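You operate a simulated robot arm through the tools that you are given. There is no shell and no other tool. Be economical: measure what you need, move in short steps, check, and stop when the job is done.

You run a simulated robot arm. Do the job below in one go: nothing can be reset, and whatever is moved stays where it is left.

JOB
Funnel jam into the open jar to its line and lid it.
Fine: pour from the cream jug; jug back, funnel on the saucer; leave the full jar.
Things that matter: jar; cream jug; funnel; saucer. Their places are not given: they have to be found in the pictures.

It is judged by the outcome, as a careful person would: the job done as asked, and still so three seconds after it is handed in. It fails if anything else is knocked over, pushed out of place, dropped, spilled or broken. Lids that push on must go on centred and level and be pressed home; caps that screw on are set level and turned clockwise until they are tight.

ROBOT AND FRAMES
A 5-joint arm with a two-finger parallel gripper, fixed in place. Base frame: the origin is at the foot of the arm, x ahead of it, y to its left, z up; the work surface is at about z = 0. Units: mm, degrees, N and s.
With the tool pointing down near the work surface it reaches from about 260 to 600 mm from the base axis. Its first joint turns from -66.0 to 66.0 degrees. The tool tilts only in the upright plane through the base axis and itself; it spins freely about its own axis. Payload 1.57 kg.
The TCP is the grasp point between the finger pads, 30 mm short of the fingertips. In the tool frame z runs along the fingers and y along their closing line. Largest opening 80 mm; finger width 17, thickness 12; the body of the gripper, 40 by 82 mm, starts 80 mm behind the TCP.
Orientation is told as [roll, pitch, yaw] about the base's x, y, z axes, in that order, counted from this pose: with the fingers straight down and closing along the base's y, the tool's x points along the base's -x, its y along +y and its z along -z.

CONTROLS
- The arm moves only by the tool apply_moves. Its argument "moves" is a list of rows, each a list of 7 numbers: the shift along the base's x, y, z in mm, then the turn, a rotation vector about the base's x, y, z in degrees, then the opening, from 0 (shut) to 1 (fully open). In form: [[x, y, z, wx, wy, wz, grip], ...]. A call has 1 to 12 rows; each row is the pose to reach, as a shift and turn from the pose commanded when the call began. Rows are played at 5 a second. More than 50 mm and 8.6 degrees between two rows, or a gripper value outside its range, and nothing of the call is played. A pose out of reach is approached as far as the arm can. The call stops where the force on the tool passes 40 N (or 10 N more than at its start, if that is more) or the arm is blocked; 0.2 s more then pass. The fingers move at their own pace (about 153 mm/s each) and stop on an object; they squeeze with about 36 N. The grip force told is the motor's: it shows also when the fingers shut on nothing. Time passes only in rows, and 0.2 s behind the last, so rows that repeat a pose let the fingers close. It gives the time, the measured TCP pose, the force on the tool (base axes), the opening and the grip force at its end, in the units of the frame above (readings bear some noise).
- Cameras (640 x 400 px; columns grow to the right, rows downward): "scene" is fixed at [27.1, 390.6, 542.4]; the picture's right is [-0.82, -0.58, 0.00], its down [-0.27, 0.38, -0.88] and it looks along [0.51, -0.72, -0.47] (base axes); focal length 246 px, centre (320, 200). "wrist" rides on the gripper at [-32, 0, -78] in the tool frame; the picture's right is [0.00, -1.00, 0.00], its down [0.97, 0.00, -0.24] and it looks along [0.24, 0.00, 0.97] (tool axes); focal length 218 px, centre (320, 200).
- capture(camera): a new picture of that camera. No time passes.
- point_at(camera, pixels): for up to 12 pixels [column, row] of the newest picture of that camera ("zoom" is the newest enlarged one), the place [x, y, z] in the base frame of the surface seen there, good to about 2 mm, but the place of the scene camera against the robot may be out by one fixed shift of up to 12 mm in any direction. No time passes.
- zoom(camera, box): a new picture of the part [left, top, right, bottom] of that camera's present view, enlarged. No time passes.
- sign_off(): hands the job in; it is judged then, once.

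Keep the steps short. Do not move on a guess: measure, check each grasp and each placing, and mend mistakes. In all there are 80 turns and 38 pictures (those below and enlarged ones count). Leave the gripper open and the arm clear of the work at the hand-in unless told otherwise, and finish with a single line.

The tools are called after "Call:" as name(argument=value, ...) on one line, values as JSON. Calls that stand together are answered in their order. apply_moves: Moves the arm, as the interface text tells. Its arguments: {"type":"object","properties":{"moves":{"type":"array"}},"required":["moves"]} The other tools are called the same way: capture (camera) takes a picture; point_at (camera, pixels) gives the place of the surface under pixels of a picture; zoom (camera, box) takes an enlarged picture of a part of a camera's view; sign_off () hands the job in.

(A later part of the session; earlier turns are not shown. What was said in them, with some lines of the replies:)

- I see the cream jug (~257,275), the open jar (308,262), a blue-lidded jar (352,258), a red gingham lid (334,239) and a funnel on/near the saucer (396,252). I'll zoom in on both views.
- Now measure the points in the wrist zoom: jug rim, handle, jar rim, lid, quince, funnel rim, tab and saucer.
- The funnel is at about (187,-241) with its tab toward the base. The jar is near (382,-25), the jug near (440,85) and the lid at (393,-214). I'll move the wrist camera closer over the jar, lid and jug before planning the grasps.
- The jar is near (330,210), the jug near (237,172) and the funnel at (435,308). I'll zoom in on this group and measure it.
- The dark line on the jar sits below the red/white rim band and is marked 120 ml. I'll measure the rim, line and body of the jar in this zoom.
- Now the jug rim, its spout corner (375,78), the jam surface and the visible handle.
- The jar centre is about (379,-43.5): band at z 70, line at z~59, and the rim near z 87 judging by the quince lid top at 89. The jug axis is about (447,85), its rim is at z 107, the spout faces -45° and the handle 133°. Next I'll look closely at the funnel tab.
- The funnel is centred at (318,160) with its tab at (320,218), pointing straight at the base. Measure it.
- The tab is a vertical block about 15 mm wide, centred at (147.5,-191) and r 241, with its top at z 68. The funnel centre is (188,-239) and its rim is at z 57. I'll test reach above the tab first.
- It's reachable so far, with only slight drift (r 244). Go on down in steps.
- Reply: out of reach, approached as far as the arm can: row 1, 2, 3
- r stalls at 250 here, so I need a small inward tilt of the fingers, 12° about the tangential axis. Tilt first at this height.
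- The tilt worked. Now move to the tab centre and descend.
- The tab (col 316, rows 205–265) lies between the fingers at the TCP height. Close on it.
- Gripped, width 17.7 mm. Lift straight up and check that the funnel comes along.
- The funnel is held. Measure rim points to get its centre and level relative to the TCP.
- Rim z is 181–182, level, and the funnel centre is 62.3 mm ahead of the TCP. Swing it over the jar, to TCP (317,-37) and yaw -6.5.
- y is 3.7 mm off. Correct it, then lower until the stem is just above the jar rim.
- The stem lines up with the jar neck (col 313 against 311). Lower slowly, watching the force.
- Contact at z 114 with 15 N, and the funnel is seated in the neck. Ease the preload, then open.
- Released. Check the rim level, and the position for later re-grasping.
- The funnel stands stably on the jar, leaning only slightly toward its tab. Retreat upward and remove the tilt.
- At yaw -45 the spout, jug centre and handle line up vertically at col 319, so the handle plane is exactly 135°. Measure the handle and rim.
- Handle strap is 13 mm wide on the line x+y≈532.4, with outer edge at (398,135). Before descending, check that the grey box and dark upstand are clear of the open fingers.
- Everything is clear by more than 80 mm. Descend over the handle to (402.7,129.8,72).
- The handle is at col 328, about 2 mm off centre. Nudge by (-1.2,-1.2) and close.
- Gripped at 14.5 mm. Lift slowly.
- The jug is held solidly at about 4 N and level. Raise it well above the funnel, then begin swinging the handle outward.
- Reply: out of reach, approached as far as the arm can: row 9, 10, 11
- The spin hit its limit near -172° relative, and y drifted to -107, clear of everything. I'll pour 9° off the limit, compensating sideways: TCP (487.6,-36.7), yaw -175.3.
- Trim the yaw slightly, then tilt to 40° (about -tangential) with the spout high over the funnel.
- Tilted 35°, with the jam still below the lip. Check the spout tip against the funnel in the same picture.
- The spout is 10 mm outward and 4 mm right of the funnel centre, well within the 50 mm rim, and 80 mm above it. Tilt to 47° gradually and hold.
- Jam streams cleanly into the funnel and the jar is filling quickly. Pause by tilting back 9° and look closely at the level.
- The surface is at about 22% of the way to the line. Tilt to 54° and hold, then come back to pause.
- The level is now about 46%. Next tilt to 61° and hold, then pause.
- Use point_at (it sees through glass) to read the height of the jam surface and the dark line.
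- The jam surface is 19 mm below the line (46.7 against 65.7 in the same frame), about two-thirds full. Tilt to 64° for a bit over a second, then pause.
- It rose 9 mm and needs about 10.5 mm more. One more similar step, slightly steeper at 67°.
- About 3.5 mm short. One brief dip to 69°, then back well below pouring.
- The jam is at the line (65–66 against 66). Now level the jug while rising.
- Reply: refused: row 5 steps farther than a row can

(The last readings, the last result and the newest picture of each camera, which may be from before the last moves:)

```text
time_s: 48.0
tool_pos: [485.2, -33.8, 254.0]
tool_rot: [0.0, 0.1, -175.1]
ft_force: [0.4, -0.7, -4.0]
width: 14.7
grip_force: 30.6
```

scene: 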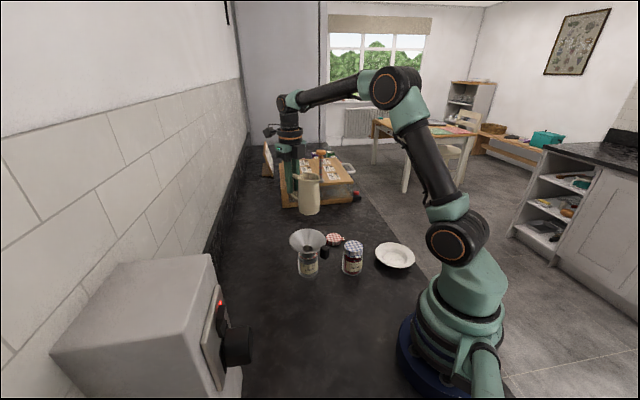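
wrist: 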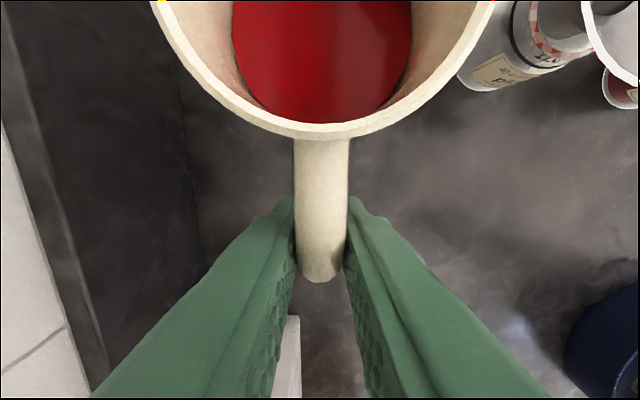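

Level again. Reverse the swing back toward the jug's place.

Call:
apply_moves(moves=[[0, 2, 0, 0, 0, 8, 0], [0, 5, 0, 0, 0, 16, 0], [-2, 10, 0, 0, 0, 24, 0], [-4, 18, 0, 0, 0, 32, 0], [-7, 28, 0, 0, 0, 40, 0], [-10, 40, 0, 0, 0, 48, 0], [-14, 54, 0, 0, 0, 56, 0], [-20, 70, 0, 0, 0, 64, 0], [-28, 86, 0, 0, 0, 72, 0], [-36, 102, 0, 0, 0, 80, 0], [-45, 116, 0, 0, 0, 88, 0], [-54, 128, 0, 0, 0, 96, 0]])

Call:
apply_moves(moves=[[-8, 10, 0, 0, 0, 8, 0], [-15, 20, -20, 0, 0, 16, 0], [-22, 28, -45, 0, 0, 24, 0], [-29, 35, -70, 0, 0, 32, 0], [-29, 35, -95, 0, 0, 34.1, 0], [-29, 35, -120, 0, 0, 34.1, 0], [-29, 35, -120, 0, 0, 34.1, 0], [-29, 35, -120, 0, 0, 34.1, 0]])

```text
time_s: 50.6
tool_pos: [432.1, 93.9, 253.6]
tool_rot: [0.3, -0.1, -79.0]
ft_force: [0.7, -0.3, -3.5]
width: 14.8
grip_force: 31.3
```

```text
time_s: 52.4
tool_pos: [403.0, 128.9, 133.1]
tool_rot: [0.0, -0.1, -45.0]
ft_force: [0.0, -0.1, -3.5]
width: 14.8
grip_force: 31.1
```

Right over its place. Lower to just above the original height, then gently to contact.

Call:
apply_moves(moves=[[-1, 0.6, -20, 0, 0, 0, 0], [-1, 0.6, -38, 0, 0, 0, 0], [-1, 0.6, -50, 0, 0, 0, 0], [-1, 0.6, -56, 0, 0, 0, 0], [-1, 0.6, -58, 0, 0, 0, 0], [-1, 0.6, -59.5, 0, 0, 0, 0], [-1, 0.6, -60.5, 0, 0, 0, 0], [-1, 0.6, -61.5, 0, 0, 0, 0], [-1, 0.6, -61.5, 0, 0, 0, 0]])

```text
time_s: 54.4
tool_pos: [402.8, 130.8, 72.6]
tool_rot: [0.3, -0.2, -44.9]
ft_force: [-6.4, 4.6, 20.1]
width: 15.0
grip_force: 30.4
```

Contact is firm at 20 N. Ease up 0.8 mm, then open.

Call:
apply_moves(moves=[[0, 0, 0.8, 0, 0, 0, 0], [0, 0, 0.8, 0, 0, 0, 0]])

Call:
apply_moves(moves=[[0, 0, 0, 0, 0, 0, 0.25], [0, 0, 0, 0, 0, 0, 0.5], [0, 0, 0, 0, 0, 0, 0.8], [0, 0, 20, 0, 0, 0, 1], [0, 0, 50, 0, 0, 0, 1], [0, 0, 90, 0, 0, 0, 1], [0, 0, 135, 0, 0, 0, 1], [0, 0, 135, 0, 0, 0, 1]])

Call:
capture(camera="wrist")

```text
time_s: 55.0
tool_pos: [402.6, 128.1, 74.1]
tool_rot: [0.0, 0.0, -44.9]
ft_force: [1.5, 1.1, 0.7]
width: 14.6
grip_force: 30.8
```

```text
time_s: 56.8
tool_pos: [399.4, 130.0, 208.1]
tool_rot: [0.1, -0.1, -44.9]
ft_force: [0.5, -0.1, -0.7]
width: 80.1
grip_force: 0.1
```

```text
4 pictures are left
```

wrist: 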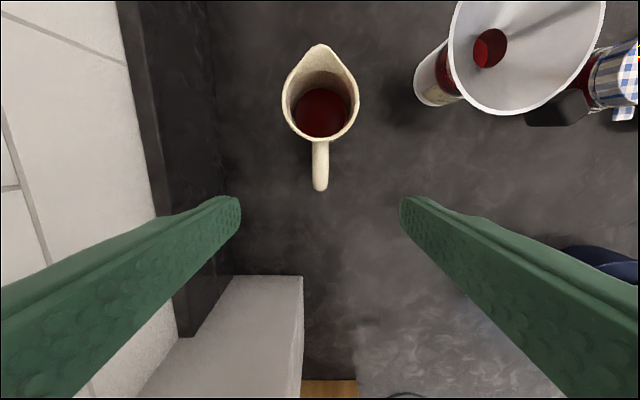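

The jug stands upright. Verify its place and measure the funnel tab for re-grasping.

Call:
point_at(camera="wrist", pixels=[[319, 174], [320, 187], [319, 47], [285, 105], [356, 105], [560, 110], [545, 115], [580, 100], [455, 60], [600, 30], [490, 110], [530, 105]])

```text
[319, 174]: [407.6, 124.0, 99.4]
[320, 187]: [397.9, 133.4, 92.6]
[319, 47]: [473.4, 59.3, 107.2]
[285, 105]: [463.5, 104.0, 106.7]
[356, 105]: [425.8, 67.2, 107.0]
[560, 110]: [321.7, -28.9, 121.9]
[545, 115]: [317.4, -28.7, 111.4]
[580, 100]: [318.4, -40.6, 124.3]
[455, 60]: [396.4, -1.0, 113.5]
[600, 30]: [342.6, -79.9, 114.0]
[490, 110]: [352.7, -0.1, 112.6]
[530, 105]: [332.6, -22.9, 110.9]
```

The jug is back within 2 mm and the funnel is unmoved (tab top (320,-37,124)). Return to the release pose over the tab.

Call:
apply_moves(moves=[[-16, -34, 0, 0, 0, 7.7, 1], [-33, -68, 0, 0, 0, 15.4, 1], [-49, -102, 0, 0, 0, 23, 1], [-66, -136, 0, 0, 0, 30.8, 1], [-82.4, -168.5, 0, 0, 0, 38.4, 0.7], [-82.4, -168.5, 0, 0, 0, 38.4, 0.6], [-82.4, -168.5, 0, 0, 0, 38.4, 0.6]])

Call:
apply_moves(moves=[[0, 0, 0, 0.7, 6, 0, 0.6], [0, 0, 0, 1.4, 12, 0, 0.6], [0, 0, -25, 1.4, 12, 0, 0.6], [0, 0, -25, 1.4, 12, 0, 0.6]])

```text
time_s: 58.4
tool_pos: [320.9, -40.0, 208.2]
tool_rot: [0.0, 0.1, -6.5]
ft_force: [-0.1, 0.9, 0.8]
width: 47.9
grip_force: 0.0
```

```text
time_s: 59.4
tool_pos: [320.3, -39.7, 183.5]
tool_rot: [0.1, 12.2, -6.6]
ft_force: [0.2, 0.5, 0.1]
width: 47.8
grip_force: 0.1
```

Adjust 3 mm inward and descend beside the tab to z 114.6.

Call:
apply_moves(moves=[[-3.2, 1, -10, 0, 0, 0, 0.6], [-3.2, 1, -30, 0, 0, 0, 0.6], [-3.2, 1, -50, 0, 0, 0, 0.6], [-3.2, 1, -68.5, 0, 0, 0, 0.6], [-3.2, 1, -68.5, 0, 0, 0, 0.6]])

Call:
apply_moves(moves=[[0, 0, 0, 0, 0, 0, 0.35], [0, 0, 0, 0, 0, 0, 0.2], [0, 0, 0, 0, 0, 0, 0], [0, 0, 0, 0, 0, 0, 0], [0, 0, 0, 0, 0, 0, 0]])

```text
time_s: 60.6
tool_pos: [315.5, -38.0, 114.5]
tool_rot: [0.1, 12.2, -6.6]
ft_force: [0.2, 0.4, -0.6]
width: 48.0
grip_force: 0.0
```

```text
time_s: 61.8
tool_pos: [316.1, -38.5, 115.0]
tool_rot: [0.2, 12.1, -6.7]
ft_force: [-0.9, -0.2, 1.1]
width: 17.4
grip_force: 31.9
```

The tab is gripped. Lift the funnel straight out, slowly.

Call:
apply_moves(moves=[[0, 0, 6, 0, 0, 0, 0], [0, 0, 14, 0, 0, 0, 0], [0, 0, 24, 0, 0, 0, 0], [0, 0, 36, 0, 0, 0, 0], [0, 0, 50, 0, 0, 0, 0], [0, 0, 75, 0, 0, 0, 0], [0, 0, 75, 0, 0, 0, 0]])

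Call:
capture(camera="wrist")

Call:
point_at(camera="wrist", pixels=[[135, 40], [505, 40], [320, 195], [320, 60], [440, 215], [460, 205], [500, 235], [480, 220], [520, 20], [320, 235]])

```text
time_s: 63.4
tool_pos: [316.2, -36.7, 189.2]
tool_rot: [0.0, 12.3, -6.7]
ft_force: [0.2, -0.8, -1.5]
width: 17.5
grip_force: 32.2
```

```text
3 pictures are left
```

wrist: 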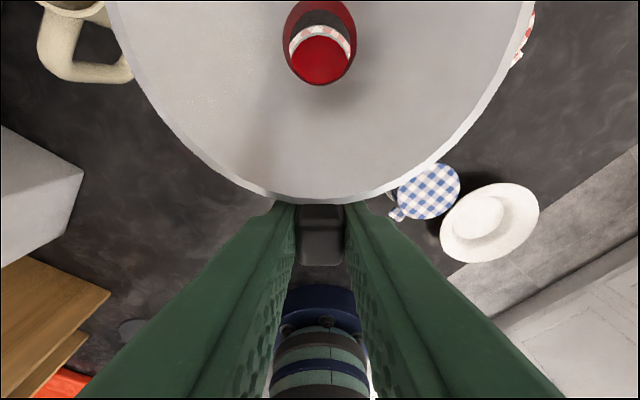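

```text
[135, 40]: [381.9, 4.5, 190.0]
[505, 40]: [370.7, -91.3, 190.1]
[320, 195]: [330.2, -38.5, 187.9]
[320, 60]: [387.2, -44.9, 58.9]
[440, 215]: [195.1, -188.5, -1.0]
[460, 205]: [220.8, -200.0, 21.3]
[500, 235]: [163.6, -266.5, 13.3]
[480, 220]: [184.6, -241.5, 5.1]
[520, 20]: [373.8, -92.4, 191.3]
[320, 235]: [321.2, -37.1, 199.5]
```

The jam surface reads z 58.9, right at the line. The funnel is held with a 3° lean. Swing it back over the saucer to TCP (147.5,-190.3), then correct the lean.

Call:
apply_moves(moves=[[-24, -22, 0, 0, 0, -6.5, 0], [-48, -44, 0, 0, 0, -13, 0], [-72, -66, 0, 0, 0, -19.4, 0], [-96, -88, 0, 0, 0, -25.9, 0], [-120, -110, 0, 0, 0, -32.4, 0], [-144, -132, 0, 0, 0, -38.8, 0], [-168.7, -153.6, 0, 0, 0, -45.3, 0], [-168.7, -153.6, 0, 0, 0, -45.3, 0]])

Call:
apply_moves(moves=[[0, 0, 0, 2.4, 1.8, 0, 0], [0, 0, 0, 2.4, 1.8, 0, 0], [0, 0, 0, 2.4, 1.8, 0, 0]])

```text
time_s: 65.2
tool_pos: [150.2, -192.1, 188.9]
tool_rot: [0.0, 12.2, -51.9]
ft_force: [-0.4, -0.7, -0.7]
width: 17.5
grip_force: 32.4
```

```text
time_s: 66.0
tool_pos: [148.4, -191.2, 188.9]
tool_rot: [0.0, 15.2, -51.9]
ft_force: [0.1, 0.2, -1.7]
width: 17.6
grip_force: 32.6
```

In position. Lower the funnel onto the saucer.

Call:
apply_moves(moves=[[-0.7, 0.7, -30, 0, 0, 0, 0], [-0.7, 0.7, -60, 0, 0, 0, 0], [-0.7, 0.7, -85, 0, 0, 0, 0], [-0.7, 0.7, -105, 0, 0, 0, 0], [-0.7, 0.7, -115, 0, 0, 0, 0], [-0.7, 0.7, -121, 0, 0, 0, 0], [-0.7, 0.7, -121, 0, 0, 0, 0]])

Call:
apply_moves(moves=[[0, 0, -1.5, 0, 0, 0, 0], [0, 0, -3, 0, 0, 0, 0], [0, 0, -4.5, 0, 0, 0, 0], [0, 0, -6, 0, 0, 0, 0], [0, 0, -7, 0, 0, 0, 0], [0, 0, -7, 0, 0, 0, 0]])

```text
time_s: 67.6
tool_pos: [146.1, -191.0, 67.5]
tool_rot: [0.3, 15.2, -51.9]
ft_force: [-0.2, 0.1, -1.4]
width: 17.6
grip_force: 32.6
```

```text
time_s: 69.0
tool_pos: [148.1, -190.7, 60.5]
tool_rot: [0.2, 15.2, -51.9]
ft_force: [0.1, 0.3, -0.7]
width: 17.6
grip_force: 32.5
```

Not yet touching. Go down in sub-millimetre steps.

Call:
apply_moves(moves=[[0, 0, -0.8, 0, 0, 0, 0], [0, 0, -1.6, 0, 0, 0, 0], [0, 0, -2.4, 0, 0, 0, 0], [0, 0, -2.4, 0, 0, 0, 0]])

```text
time_s: 70.0
tool_pos: [147.4, -191.6, 58.4]
tool_rot: [0.3, 15.2, -51.9]
ft_force: [-3.6, 1.5, 12.9]
width: 17.8
grip_force: 32.4
```

Contact at z 58.4 with 13 N. Ease up slightly, open and rise.

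Call:
apply_moves(moves=[[0, 0, 0.8, 0, 0, 0, 0], [0, 0, 0.8, 0, 0, 0, 0.25], [0, 0, 0.8, 0, 0, 0, 0.5], [0, 0, 0.8, 0, 0, 0, 0.6], [0, 0, 20, 0, 0, 0, 0.6], [0, 0, 45, 0, 0, 0, 0.7], [0, 0, 80, 0, 0, 0, 1], [0, 0, 120, 0, 0, 0, 1]])

```text
time_s: 71.8
tool_pos: [146.8, -191.3, 179.1]
tool_rot: [0.1, 15.2, -51.9]
ft_force: [-0.1, 0.2, 0.1]
width: 80.0
grip_force: 0.2
```

The funnel is released. Remove the tilt and move to a viewing pose above the red lid.

Call:
apply_moves(moves=[[5, -6, 10, -4, -3.1, 0, 1], [10, -12, 20, -8, -6.3, 0, 1], [15, -19, 20, -12, -9.4, 0, 1], [15, -19, 20, -12, -9.4, 0, 1]])

Call:
apply_moves(moves=[[43, -3, 0, 0, 0, 4, 1], [86, -6, 0, 0, 0, 8, 1], [129, -9, 0, 0, 0, 12, 1], [172, -12, 0, 0, 0, 16, 1], [215, -16, 0, 0, 0, 20, 1], [259, -20, 0, 0, 0, 23.3, 1], [259, -20, 0, 0, 0, 23.3, 1]])

Call:
capture(camera="wrist")

```text
time_s: 72.8
tool_pos: [161.1, -210.2, 198.1]
tool_rot: [-0.1, -0.1, -51.9]
ft_force: [0.6, 0.1, 1.6]
width: 79.8
grip_force: 0.2
```

```text
time_s: 74.4
tool_pos: [424.8, -230.4, 199.5]
tool_rot: [0.1, 0.0, -28.5]
ft_force: [-0.6, -0.7, 0.4]
width: 79.9
grip_force: 0.1
```

```text
2 pictures are left
```

wrist: 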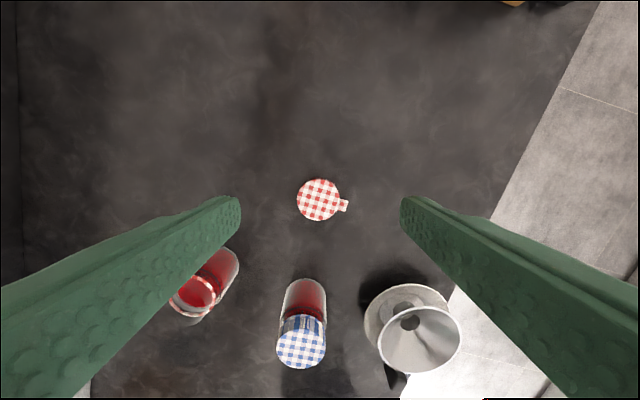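

The funnel stands on the saucer. Measure the lid outline and check the funnel's level and the jar rim.

Call:
point_at(camera="wrist", pixels=[[318, 200], [299, 200], [337, 197], [318, 181], [318, 218], [305, 187], [331, 213], [344, 205], [380, 342], [458, 342], [415, 309], [195, 293]])

Call:
zoom(camera="wrist", box=[288, 172, 358, 228])

Call:
point_at(camera="zoom", pixels=[[85, 255], [440, 255], [270, 75], [270, 430], [495, 300], [455, 300], [270, 250], [540, 300], [110, 350], [400, 120]])

```text
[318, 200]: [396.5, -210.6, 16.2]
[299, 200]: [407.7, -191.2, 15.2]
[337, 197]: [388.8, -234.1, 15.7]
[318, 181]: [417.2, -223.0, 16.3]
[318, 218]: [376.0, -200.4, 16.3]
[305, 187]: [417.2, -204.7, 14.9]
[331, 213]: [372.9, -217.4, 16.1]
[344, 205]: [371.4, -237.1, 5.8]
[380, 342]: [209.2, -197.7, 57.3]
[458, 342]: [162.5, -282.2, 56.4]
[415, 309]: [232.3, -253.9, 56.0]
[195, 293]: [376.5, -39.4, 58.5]
```

```text
7.14 times, centred on (323, 200) of wrist
```

zoom: 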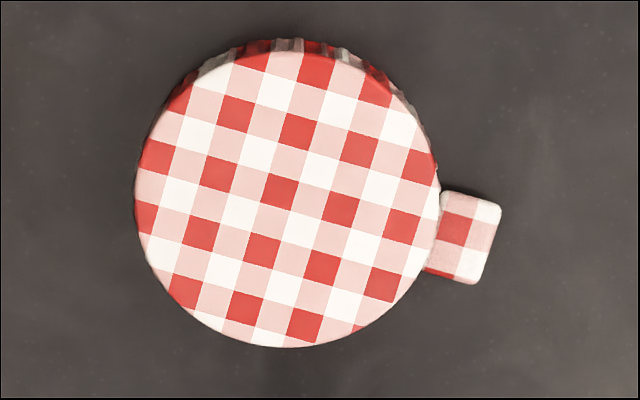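

```text
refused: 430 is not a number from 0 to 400
```

The funnel is level on the saucer. The fluted lid with a pull tab is a push-on type. Measure its centre in the zoom.

Call:
point_at(camera="zoom", pixels=[[140, 200], [434, 200], [285, 58], [285, 342], [285, 200], [470, 240], [180, 95], [390, 310], [180, 310], [395, 100], [487, 200], [470, 280]])

```text
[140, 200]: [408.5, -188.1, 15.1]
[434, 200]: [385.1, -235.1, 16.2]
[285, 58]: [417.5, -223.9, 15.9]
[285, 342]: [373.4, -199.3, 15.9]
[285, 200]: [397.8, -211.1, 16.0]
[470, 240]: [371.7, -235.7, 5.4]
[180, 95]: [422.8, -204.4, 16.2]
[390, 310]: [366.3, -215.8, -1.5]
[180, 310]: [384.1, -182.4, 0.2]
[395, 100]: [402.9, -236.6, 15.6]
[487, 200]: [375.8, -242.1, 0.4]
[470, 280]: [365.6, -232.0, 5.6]
```

The lid centre is (396.3,-211.5), diameter about 52, with the tab at -135°. I'll grip across it at yaw 20, clear of the tab. Position above it first.

Call:
apply_moves(moves=[[-5, 3, -15, 0, 0, 8.1, 1], [-10, 6, -30, 0, 0, 16.2, 1], [-15, 10, -50, 0, 0, 24.3, 1], [-20, 13, -70, 0, 0, 32.4, 1], [-25, 16, -90, 0, 0, 40.5, 1], [-28.5, 18.9, -110, 0, 0, 48.5, 1], [-28.5, 18.9, -110, 0, 0, 48.5, 1], [-28.5, 18.9, -110, 0, 0, 48.5, 1]])

```text
time_s: 76.2
tool_pos: [393.8, -209.7, 88.6]
tool_rot: [0.2, 0.3, 20.0]
ft_force: [1.1, 0.1, 0.5]
width: 80.0
grip_force: 0.2
```

Call:
apply_moves(moves=[[1.5, -1, -15, 0, 0, 0, 1], [1.5, -1, -30, 0, 0, 0, 1], [1.5, -1, -30, 0, 0, 0, 1]])

```text
time_s: 77.0
tool_pos: [393.9, -212.8, 58.0]
tool_rot: [0.1, 0.1, 19.9]
ft_force: [-0.3, 0.1, 0.2]
width: 79.9
grip_force: 0.0
```

Go on down to z 34.5, tips at about 4.5.

Call:
apply_moves(moves=[[1.5, 0.8, -12, 0, 0, 0, 1], [1.5, 0.8, -20, 0, 0, 0, 1], [1.5, 0.8, -23.5, 0, 0, 0, 1], [1.5, 0.8, -23.5, 0, 0, 0, 1]])

Call:
apply_moves(moves=[[0, 0, 0, 0, 0, 0, 0.8], [0, 0, 0, 0, 0, 0, 0.7], [0, 0, 0, 0, 0, 0, 0.5], [0, 0, 0, 0, 0, 0, 0.5], [0, 0, 0, 0, 0, 0, 0.5]])

```text
time_s: 78.0
tool_pos: [396.1, -212.2, 35.2]
tool_rot: [0.1, 0.1, 19.9]
ft_force: [0.1, 0.1, 0.2]
width: 79.9
grip_force: 0.1
```

```text
time_s: 79.2
tool_pos: [396.0, -211.7, 36.5]
tool_rot: [0.3, 0.0, 19.9]
ft_force: [0.1, 0.6, 0.6]
width: 51.5
grip_force: 35.5
```

The lid is gripped at 51.5 mm. Before moving, re-measure the jar's band from the last wrist picture.

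Call:
point_at(camera="wrist", pixels=[[171, 303], [173, 296], [178, 286], [212, 281], [215, 288], [214, 297], [208, 305], [200, 311], [190, 313], [180, 311], [173, 307], [207, 278]])

Call:
apply_moves(moves=[[0, 0, 20, 0, 0, 0, 0.5], [0, 0, 50, 0, 0, 0, 0.5], [0, 0, 85, 0, 0, 0, 0.5], [0, 0, 120, 0, 0, 0, 0.5], [0, 0, 120, 0, 0, 0, 0.5]])

```text
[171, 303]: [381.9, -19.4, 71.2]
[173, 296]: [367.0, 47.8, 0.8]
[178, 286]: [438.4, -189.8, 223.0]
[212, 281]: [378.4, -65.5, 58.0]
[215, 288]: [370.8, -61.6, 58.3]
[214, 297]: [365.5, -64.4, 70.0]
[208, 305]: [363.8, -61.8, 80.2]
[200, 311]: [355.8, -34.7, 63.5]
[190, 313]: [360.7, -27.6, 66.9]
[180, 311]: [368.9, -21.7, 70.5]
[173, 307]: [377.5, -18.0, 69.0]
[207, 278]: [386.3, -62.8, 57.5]
```

```text
time_s: 80.4
tool_pos: [395.1, -213.2, 156.2]
tool_rot: [0.2, 0.1, 19.9]
ft_force: [0.2, -1.0, 0.3]
width: 51.5
grip_force: 35.8
```

Band points still fit the centre (378.8,-43.5) at radius ~25, so the jar hasn't moved. Carry the lid over it.

Call:
apply_moves(moves=[[-4, 40, 0, 0, 0, 0, 0.5], [-8, 82, 0, 0, 0, 0, 0.5], [-12, 125, 0, 0, 0, 0, 0.5], [-16.7, 169, 0, 0, 0, 0, 0.5], [-16.7, 169, 0, 0, 0, 0, 0.5], [-16.7, 169, 0, 0, 0, 0, 0.5]])

Call:
apply_moves(moves=[[0, 0, 0, 0, 0, 0, 0.5], [0, 0, 0, 0, 0, 0, 0.5]])

```text
time_s: 81.8
tool_pos: [379.5, -42.7, 156.7]
tool_rot: [0.0, 0.2, 19.8]
ft_force: [-0.4, -0.4, -0.3]
width: 51.3
grip_force: 36.3
```

```text
time_s: 82.4
tool_pos: [379.3, -43.0, 156.8]
tool_rot: [0.1, 0.2, 19.9]
ft_force: [0.6, -0.5, -0.1]
width: 51.5
grip_force: 35.7
```

Centred within 0.7 mm. Lower to just above the rim, then slowly down with the force watched.

Call:
apply_moves(moves=[[-0.6, -0.6, -10, 0, 0, 0, 0.5], [-0.6, -0.6, -22, 0, 0, 0, 0.5], [-0.6, -0.6, -28, 0, 0, 0, 0.5], [-0.6, -0.6, -32, 0, 0, 0, 0.5], [-0.6, -0.6, -36, 0, 0, 0, 0.5], [-0.6, -0.6, -38, 0, 0, 0, 0.5], [-0.6, -0.6, -38, 0, 0, 0, 0.5]])

```text
time_s: 84.0
tool_pos: [379.3, -42.1, 117.4]
tool_rot: [0.0, 0.0, 19.8]
ft_force: [0.3, -1.1, 0.0]
width: 51.6
grip_force: 36.6
```

No resistance at 117. Continue in 1 mm steps.

Call:
apply_moves(moves=[[0, 0, -1, 0, 0, 0, 0.5], [0, 0, -2, 0, 0, 0, 0.5], [0, 0, -3, 0, 0, 0, 0.5], [0, 0, -4, 0, 0, 0, 0.5], [0, 0, -5, 0, 0, 0, 0.5], [0, 0, -6, 0, 0, 0, 0.5], [0, 0, -6, 0, 0, 0, 0.5]])

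```text
time_s: 85.6
tool_pos: [376.3, -42.6, 111.7]
tool_rot: [0.1, 0.1, 19.8]
ft_force: [0.7, -0.4, -0.1]
width: 51.4
grip_force: 35.7
```

Call:
apply_moves(moves=[[0, 0, -1, 0, 0, 0, 0.5], [0, 0, -2, 0, 0, 0, 0.5], [0, 0, -3, 0, 0, 0, 0.5], [0, 0, -4, 0, 0, 0, 0.5], [0, 0, -5, 0, 0, 0, 0.5], [0, 0, -6, 0, 0, 0, 0.5]])

```text
time_s: 87.0
tool_pos: [378.1, -44.2, 107.5]
tool_rot: [-0.1, -0.2, 19.9]
ft_force: [-2.5, -0.5, 7.9]
width: 51.4
grip_force: 35.8
stopped in row 6: the force on the tool passed its limit (the readings are from after the stop); the commanded pose is now the measured one
```

The force limit was reached at TCP z 107.5, so the lid top is at about 88.5, matching the quince lid. Release, rise, and press the top centre with shut fingers to make sure it's home.

Call:
apply_moves(moves=[[0, 0, 0, 0, 0, 0, 0.7], [0, 0, 0, 0, 0, 0, 0.9], [0, 0, 0, 0, 0, 0, 0.9], [0, 0, 20, 0, 0, 0, 0.9], [0, 0, 40, 0, 0, 0, 0.9], [0, 0, 40, 0, 0, 0, 0.4], [0, 0, 40, 0, 0, 0, 0], [0, 0, 40, 0, 0, 0, 0], [0, 0, 40, 0, 0, 0, 0]])

Call:
apply_moves(moves=[[0, 0, -15, 0, 0, 0, 0], [0, 0, -22, 0, 0, 0, 0], [0, 0, -25, 0, 0, 0, 0], [0, 0, -27, 0, 0, 0, 0], [0, 0, -28, 0, 0, 0, 0], [0, 0, -29, 0, 0, 0, 0], [0, 0, -30, 0, 0, 0, 0], [0, 0, -31, 0, 0, 0, 0], [0, 0, -32, 0, 0, 0, 0], [0, 0, -33, 0, 0, 0, 0]])

```text
time_s: 89.0
tool_pos: [378.1, -44.5, 147.2]
tool_rot: [-0.1, -0.2, 19.9]
ft_force: [-0.9, -0.2, 0.5]
width: 0.0
grip_force: 21.2
```

```text
time_s: 90.8
tool_pos: [381.2, -43.3, 121.0]
tool_rot: [-0.2, -0.4, 19.9]
ft_force: [-3.7, 0.6, 11.6]
width: 0.1
grip_force: 21.7
stopped in row 8: the force on the tool passed its limit (the readings are from after the stop); the commanded pose is now the measured one
```

Pressed with 40 N at TCP z ~120, so the top is at about 90. Press once more to see whether it moves further.

Call:
apply_moves(moves=[[-1.5, 0, 1, 0, 0, 0, 0], [-1.5, 0, -0.5, 0, 0, 0, 0], [-1.5, 0, -1.5, 0, 0, 0, 0], [-1.5, 0, -2.5, 0, 0, 0, 0], [-1.5, 0, -3.5, 0, 0, 0, 0]])

Call:
apply_moves(moves=[[0, 0, 25, 0, 0, 0, 0], [0, 0, 60, 0, 0, 0, 0.4], [-10, -20, 90, 0, 0, 0, 1], [-20, -60, 120, 0, 0, 0, 1], [-30, -100, 145, 0, 0, 0, 1], [-40, -120, 160, 0, 0, 0, 1]])

Call:
zoom(camera="scene", box=[240, 205, 430, 310])

Call:
point_at(camera="zoom", pixels=[[232, 157], [212, 157], [252, 157], [232, 147], [232, 170], [378, 155], [360, 155], [395, 155]])

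```text
time_s: 91.6
tool_pos: [380.6, -43.9, 119.4]
tool_rot: [-0.2, -0.6, 20.0]
ft_force: [-3.2, 0.3, 10.7]
width: 0.1
grip_force: 20.9
stopped in row 4: the force on the tool passed its limit (the readings are from after the stop); the commanded pose is now the measured one
```

```text
refused: row 4 steps farther than a row can; nothing moved
```

```text
3.37 times, centred on (335, 258) of scene
```

zoom: 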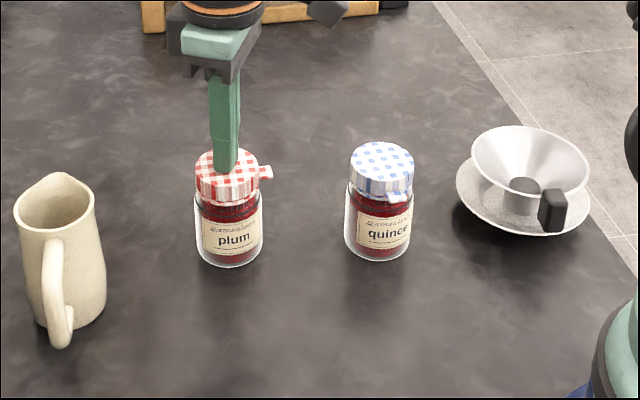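

```text
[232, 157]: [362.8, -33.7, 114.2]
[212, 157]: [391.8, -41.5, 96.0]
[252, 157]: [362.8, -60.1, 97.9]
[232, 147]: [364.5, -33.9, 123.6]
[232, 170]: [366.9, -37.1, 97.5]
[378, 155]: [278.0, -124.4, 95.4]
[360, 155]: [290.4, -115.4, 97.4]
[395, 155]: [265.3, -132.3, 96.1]
```

The pictures show both lids at the same height. More samples for level, then retreat in smaller steps.

Call:
point_at(camera="zoom", pixels=[[202, 165], [250, 165], [205, 172], [225, 182], [245, 178], [246, 158], [206, 160], [355, 160], [382, 172], [408, 158], [382, 146], [368, 168]])

Call:
apply_moves(moves=[[0, 0, 25, 0, 0, 0, 0], [0, 0, 60, 0, 0, 0, 0.4], [-5, -15, 90, 0, 0, 0, 1], [-10, -45, 115, 0, 0, 0, 1], [-15, -75, 140, 0, 0, 0, 1], [-20, -110, 160, 0, 0, 0, 1], [-20, -110, 160, 0, 0, 0, 1]])

```text
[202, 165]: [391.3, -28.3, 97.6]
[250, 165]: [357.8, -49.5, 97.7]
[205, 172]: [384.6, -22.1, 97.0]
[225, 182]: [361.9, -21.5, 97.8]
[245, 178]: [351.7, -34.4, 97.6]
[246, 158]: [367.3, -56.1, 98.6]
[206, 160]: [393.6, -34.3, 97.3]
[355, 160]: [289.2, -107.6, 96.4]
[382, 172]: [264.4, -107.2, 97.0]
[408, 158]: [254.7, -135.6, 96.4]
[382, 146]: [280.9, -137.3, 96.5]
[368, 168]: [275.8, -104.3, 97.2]
```

```text
time_s: 93.2
tool_pos: [363.2, -152.1, 278.7]
tool_rot: [-0.4, -0.4, 19.9]
ft_force: [0.3, -0.4, -0.5]
width: 80.2
grip_force: 0.1
```

Plum lid is level (97–98.6, quince 96.4–97.2 in the same picture), and pressed. The jug is back, the funnel is on the saucer, and the gripper is open and clear. Handing in.

Call:
sign_off()

```text
The job is handed in.
```

The plum jar is filled to its line from the cream jug and its red lid is pressed on level; the jug is back in place, the funnel is on the saucer, and the quince jar was not touched.
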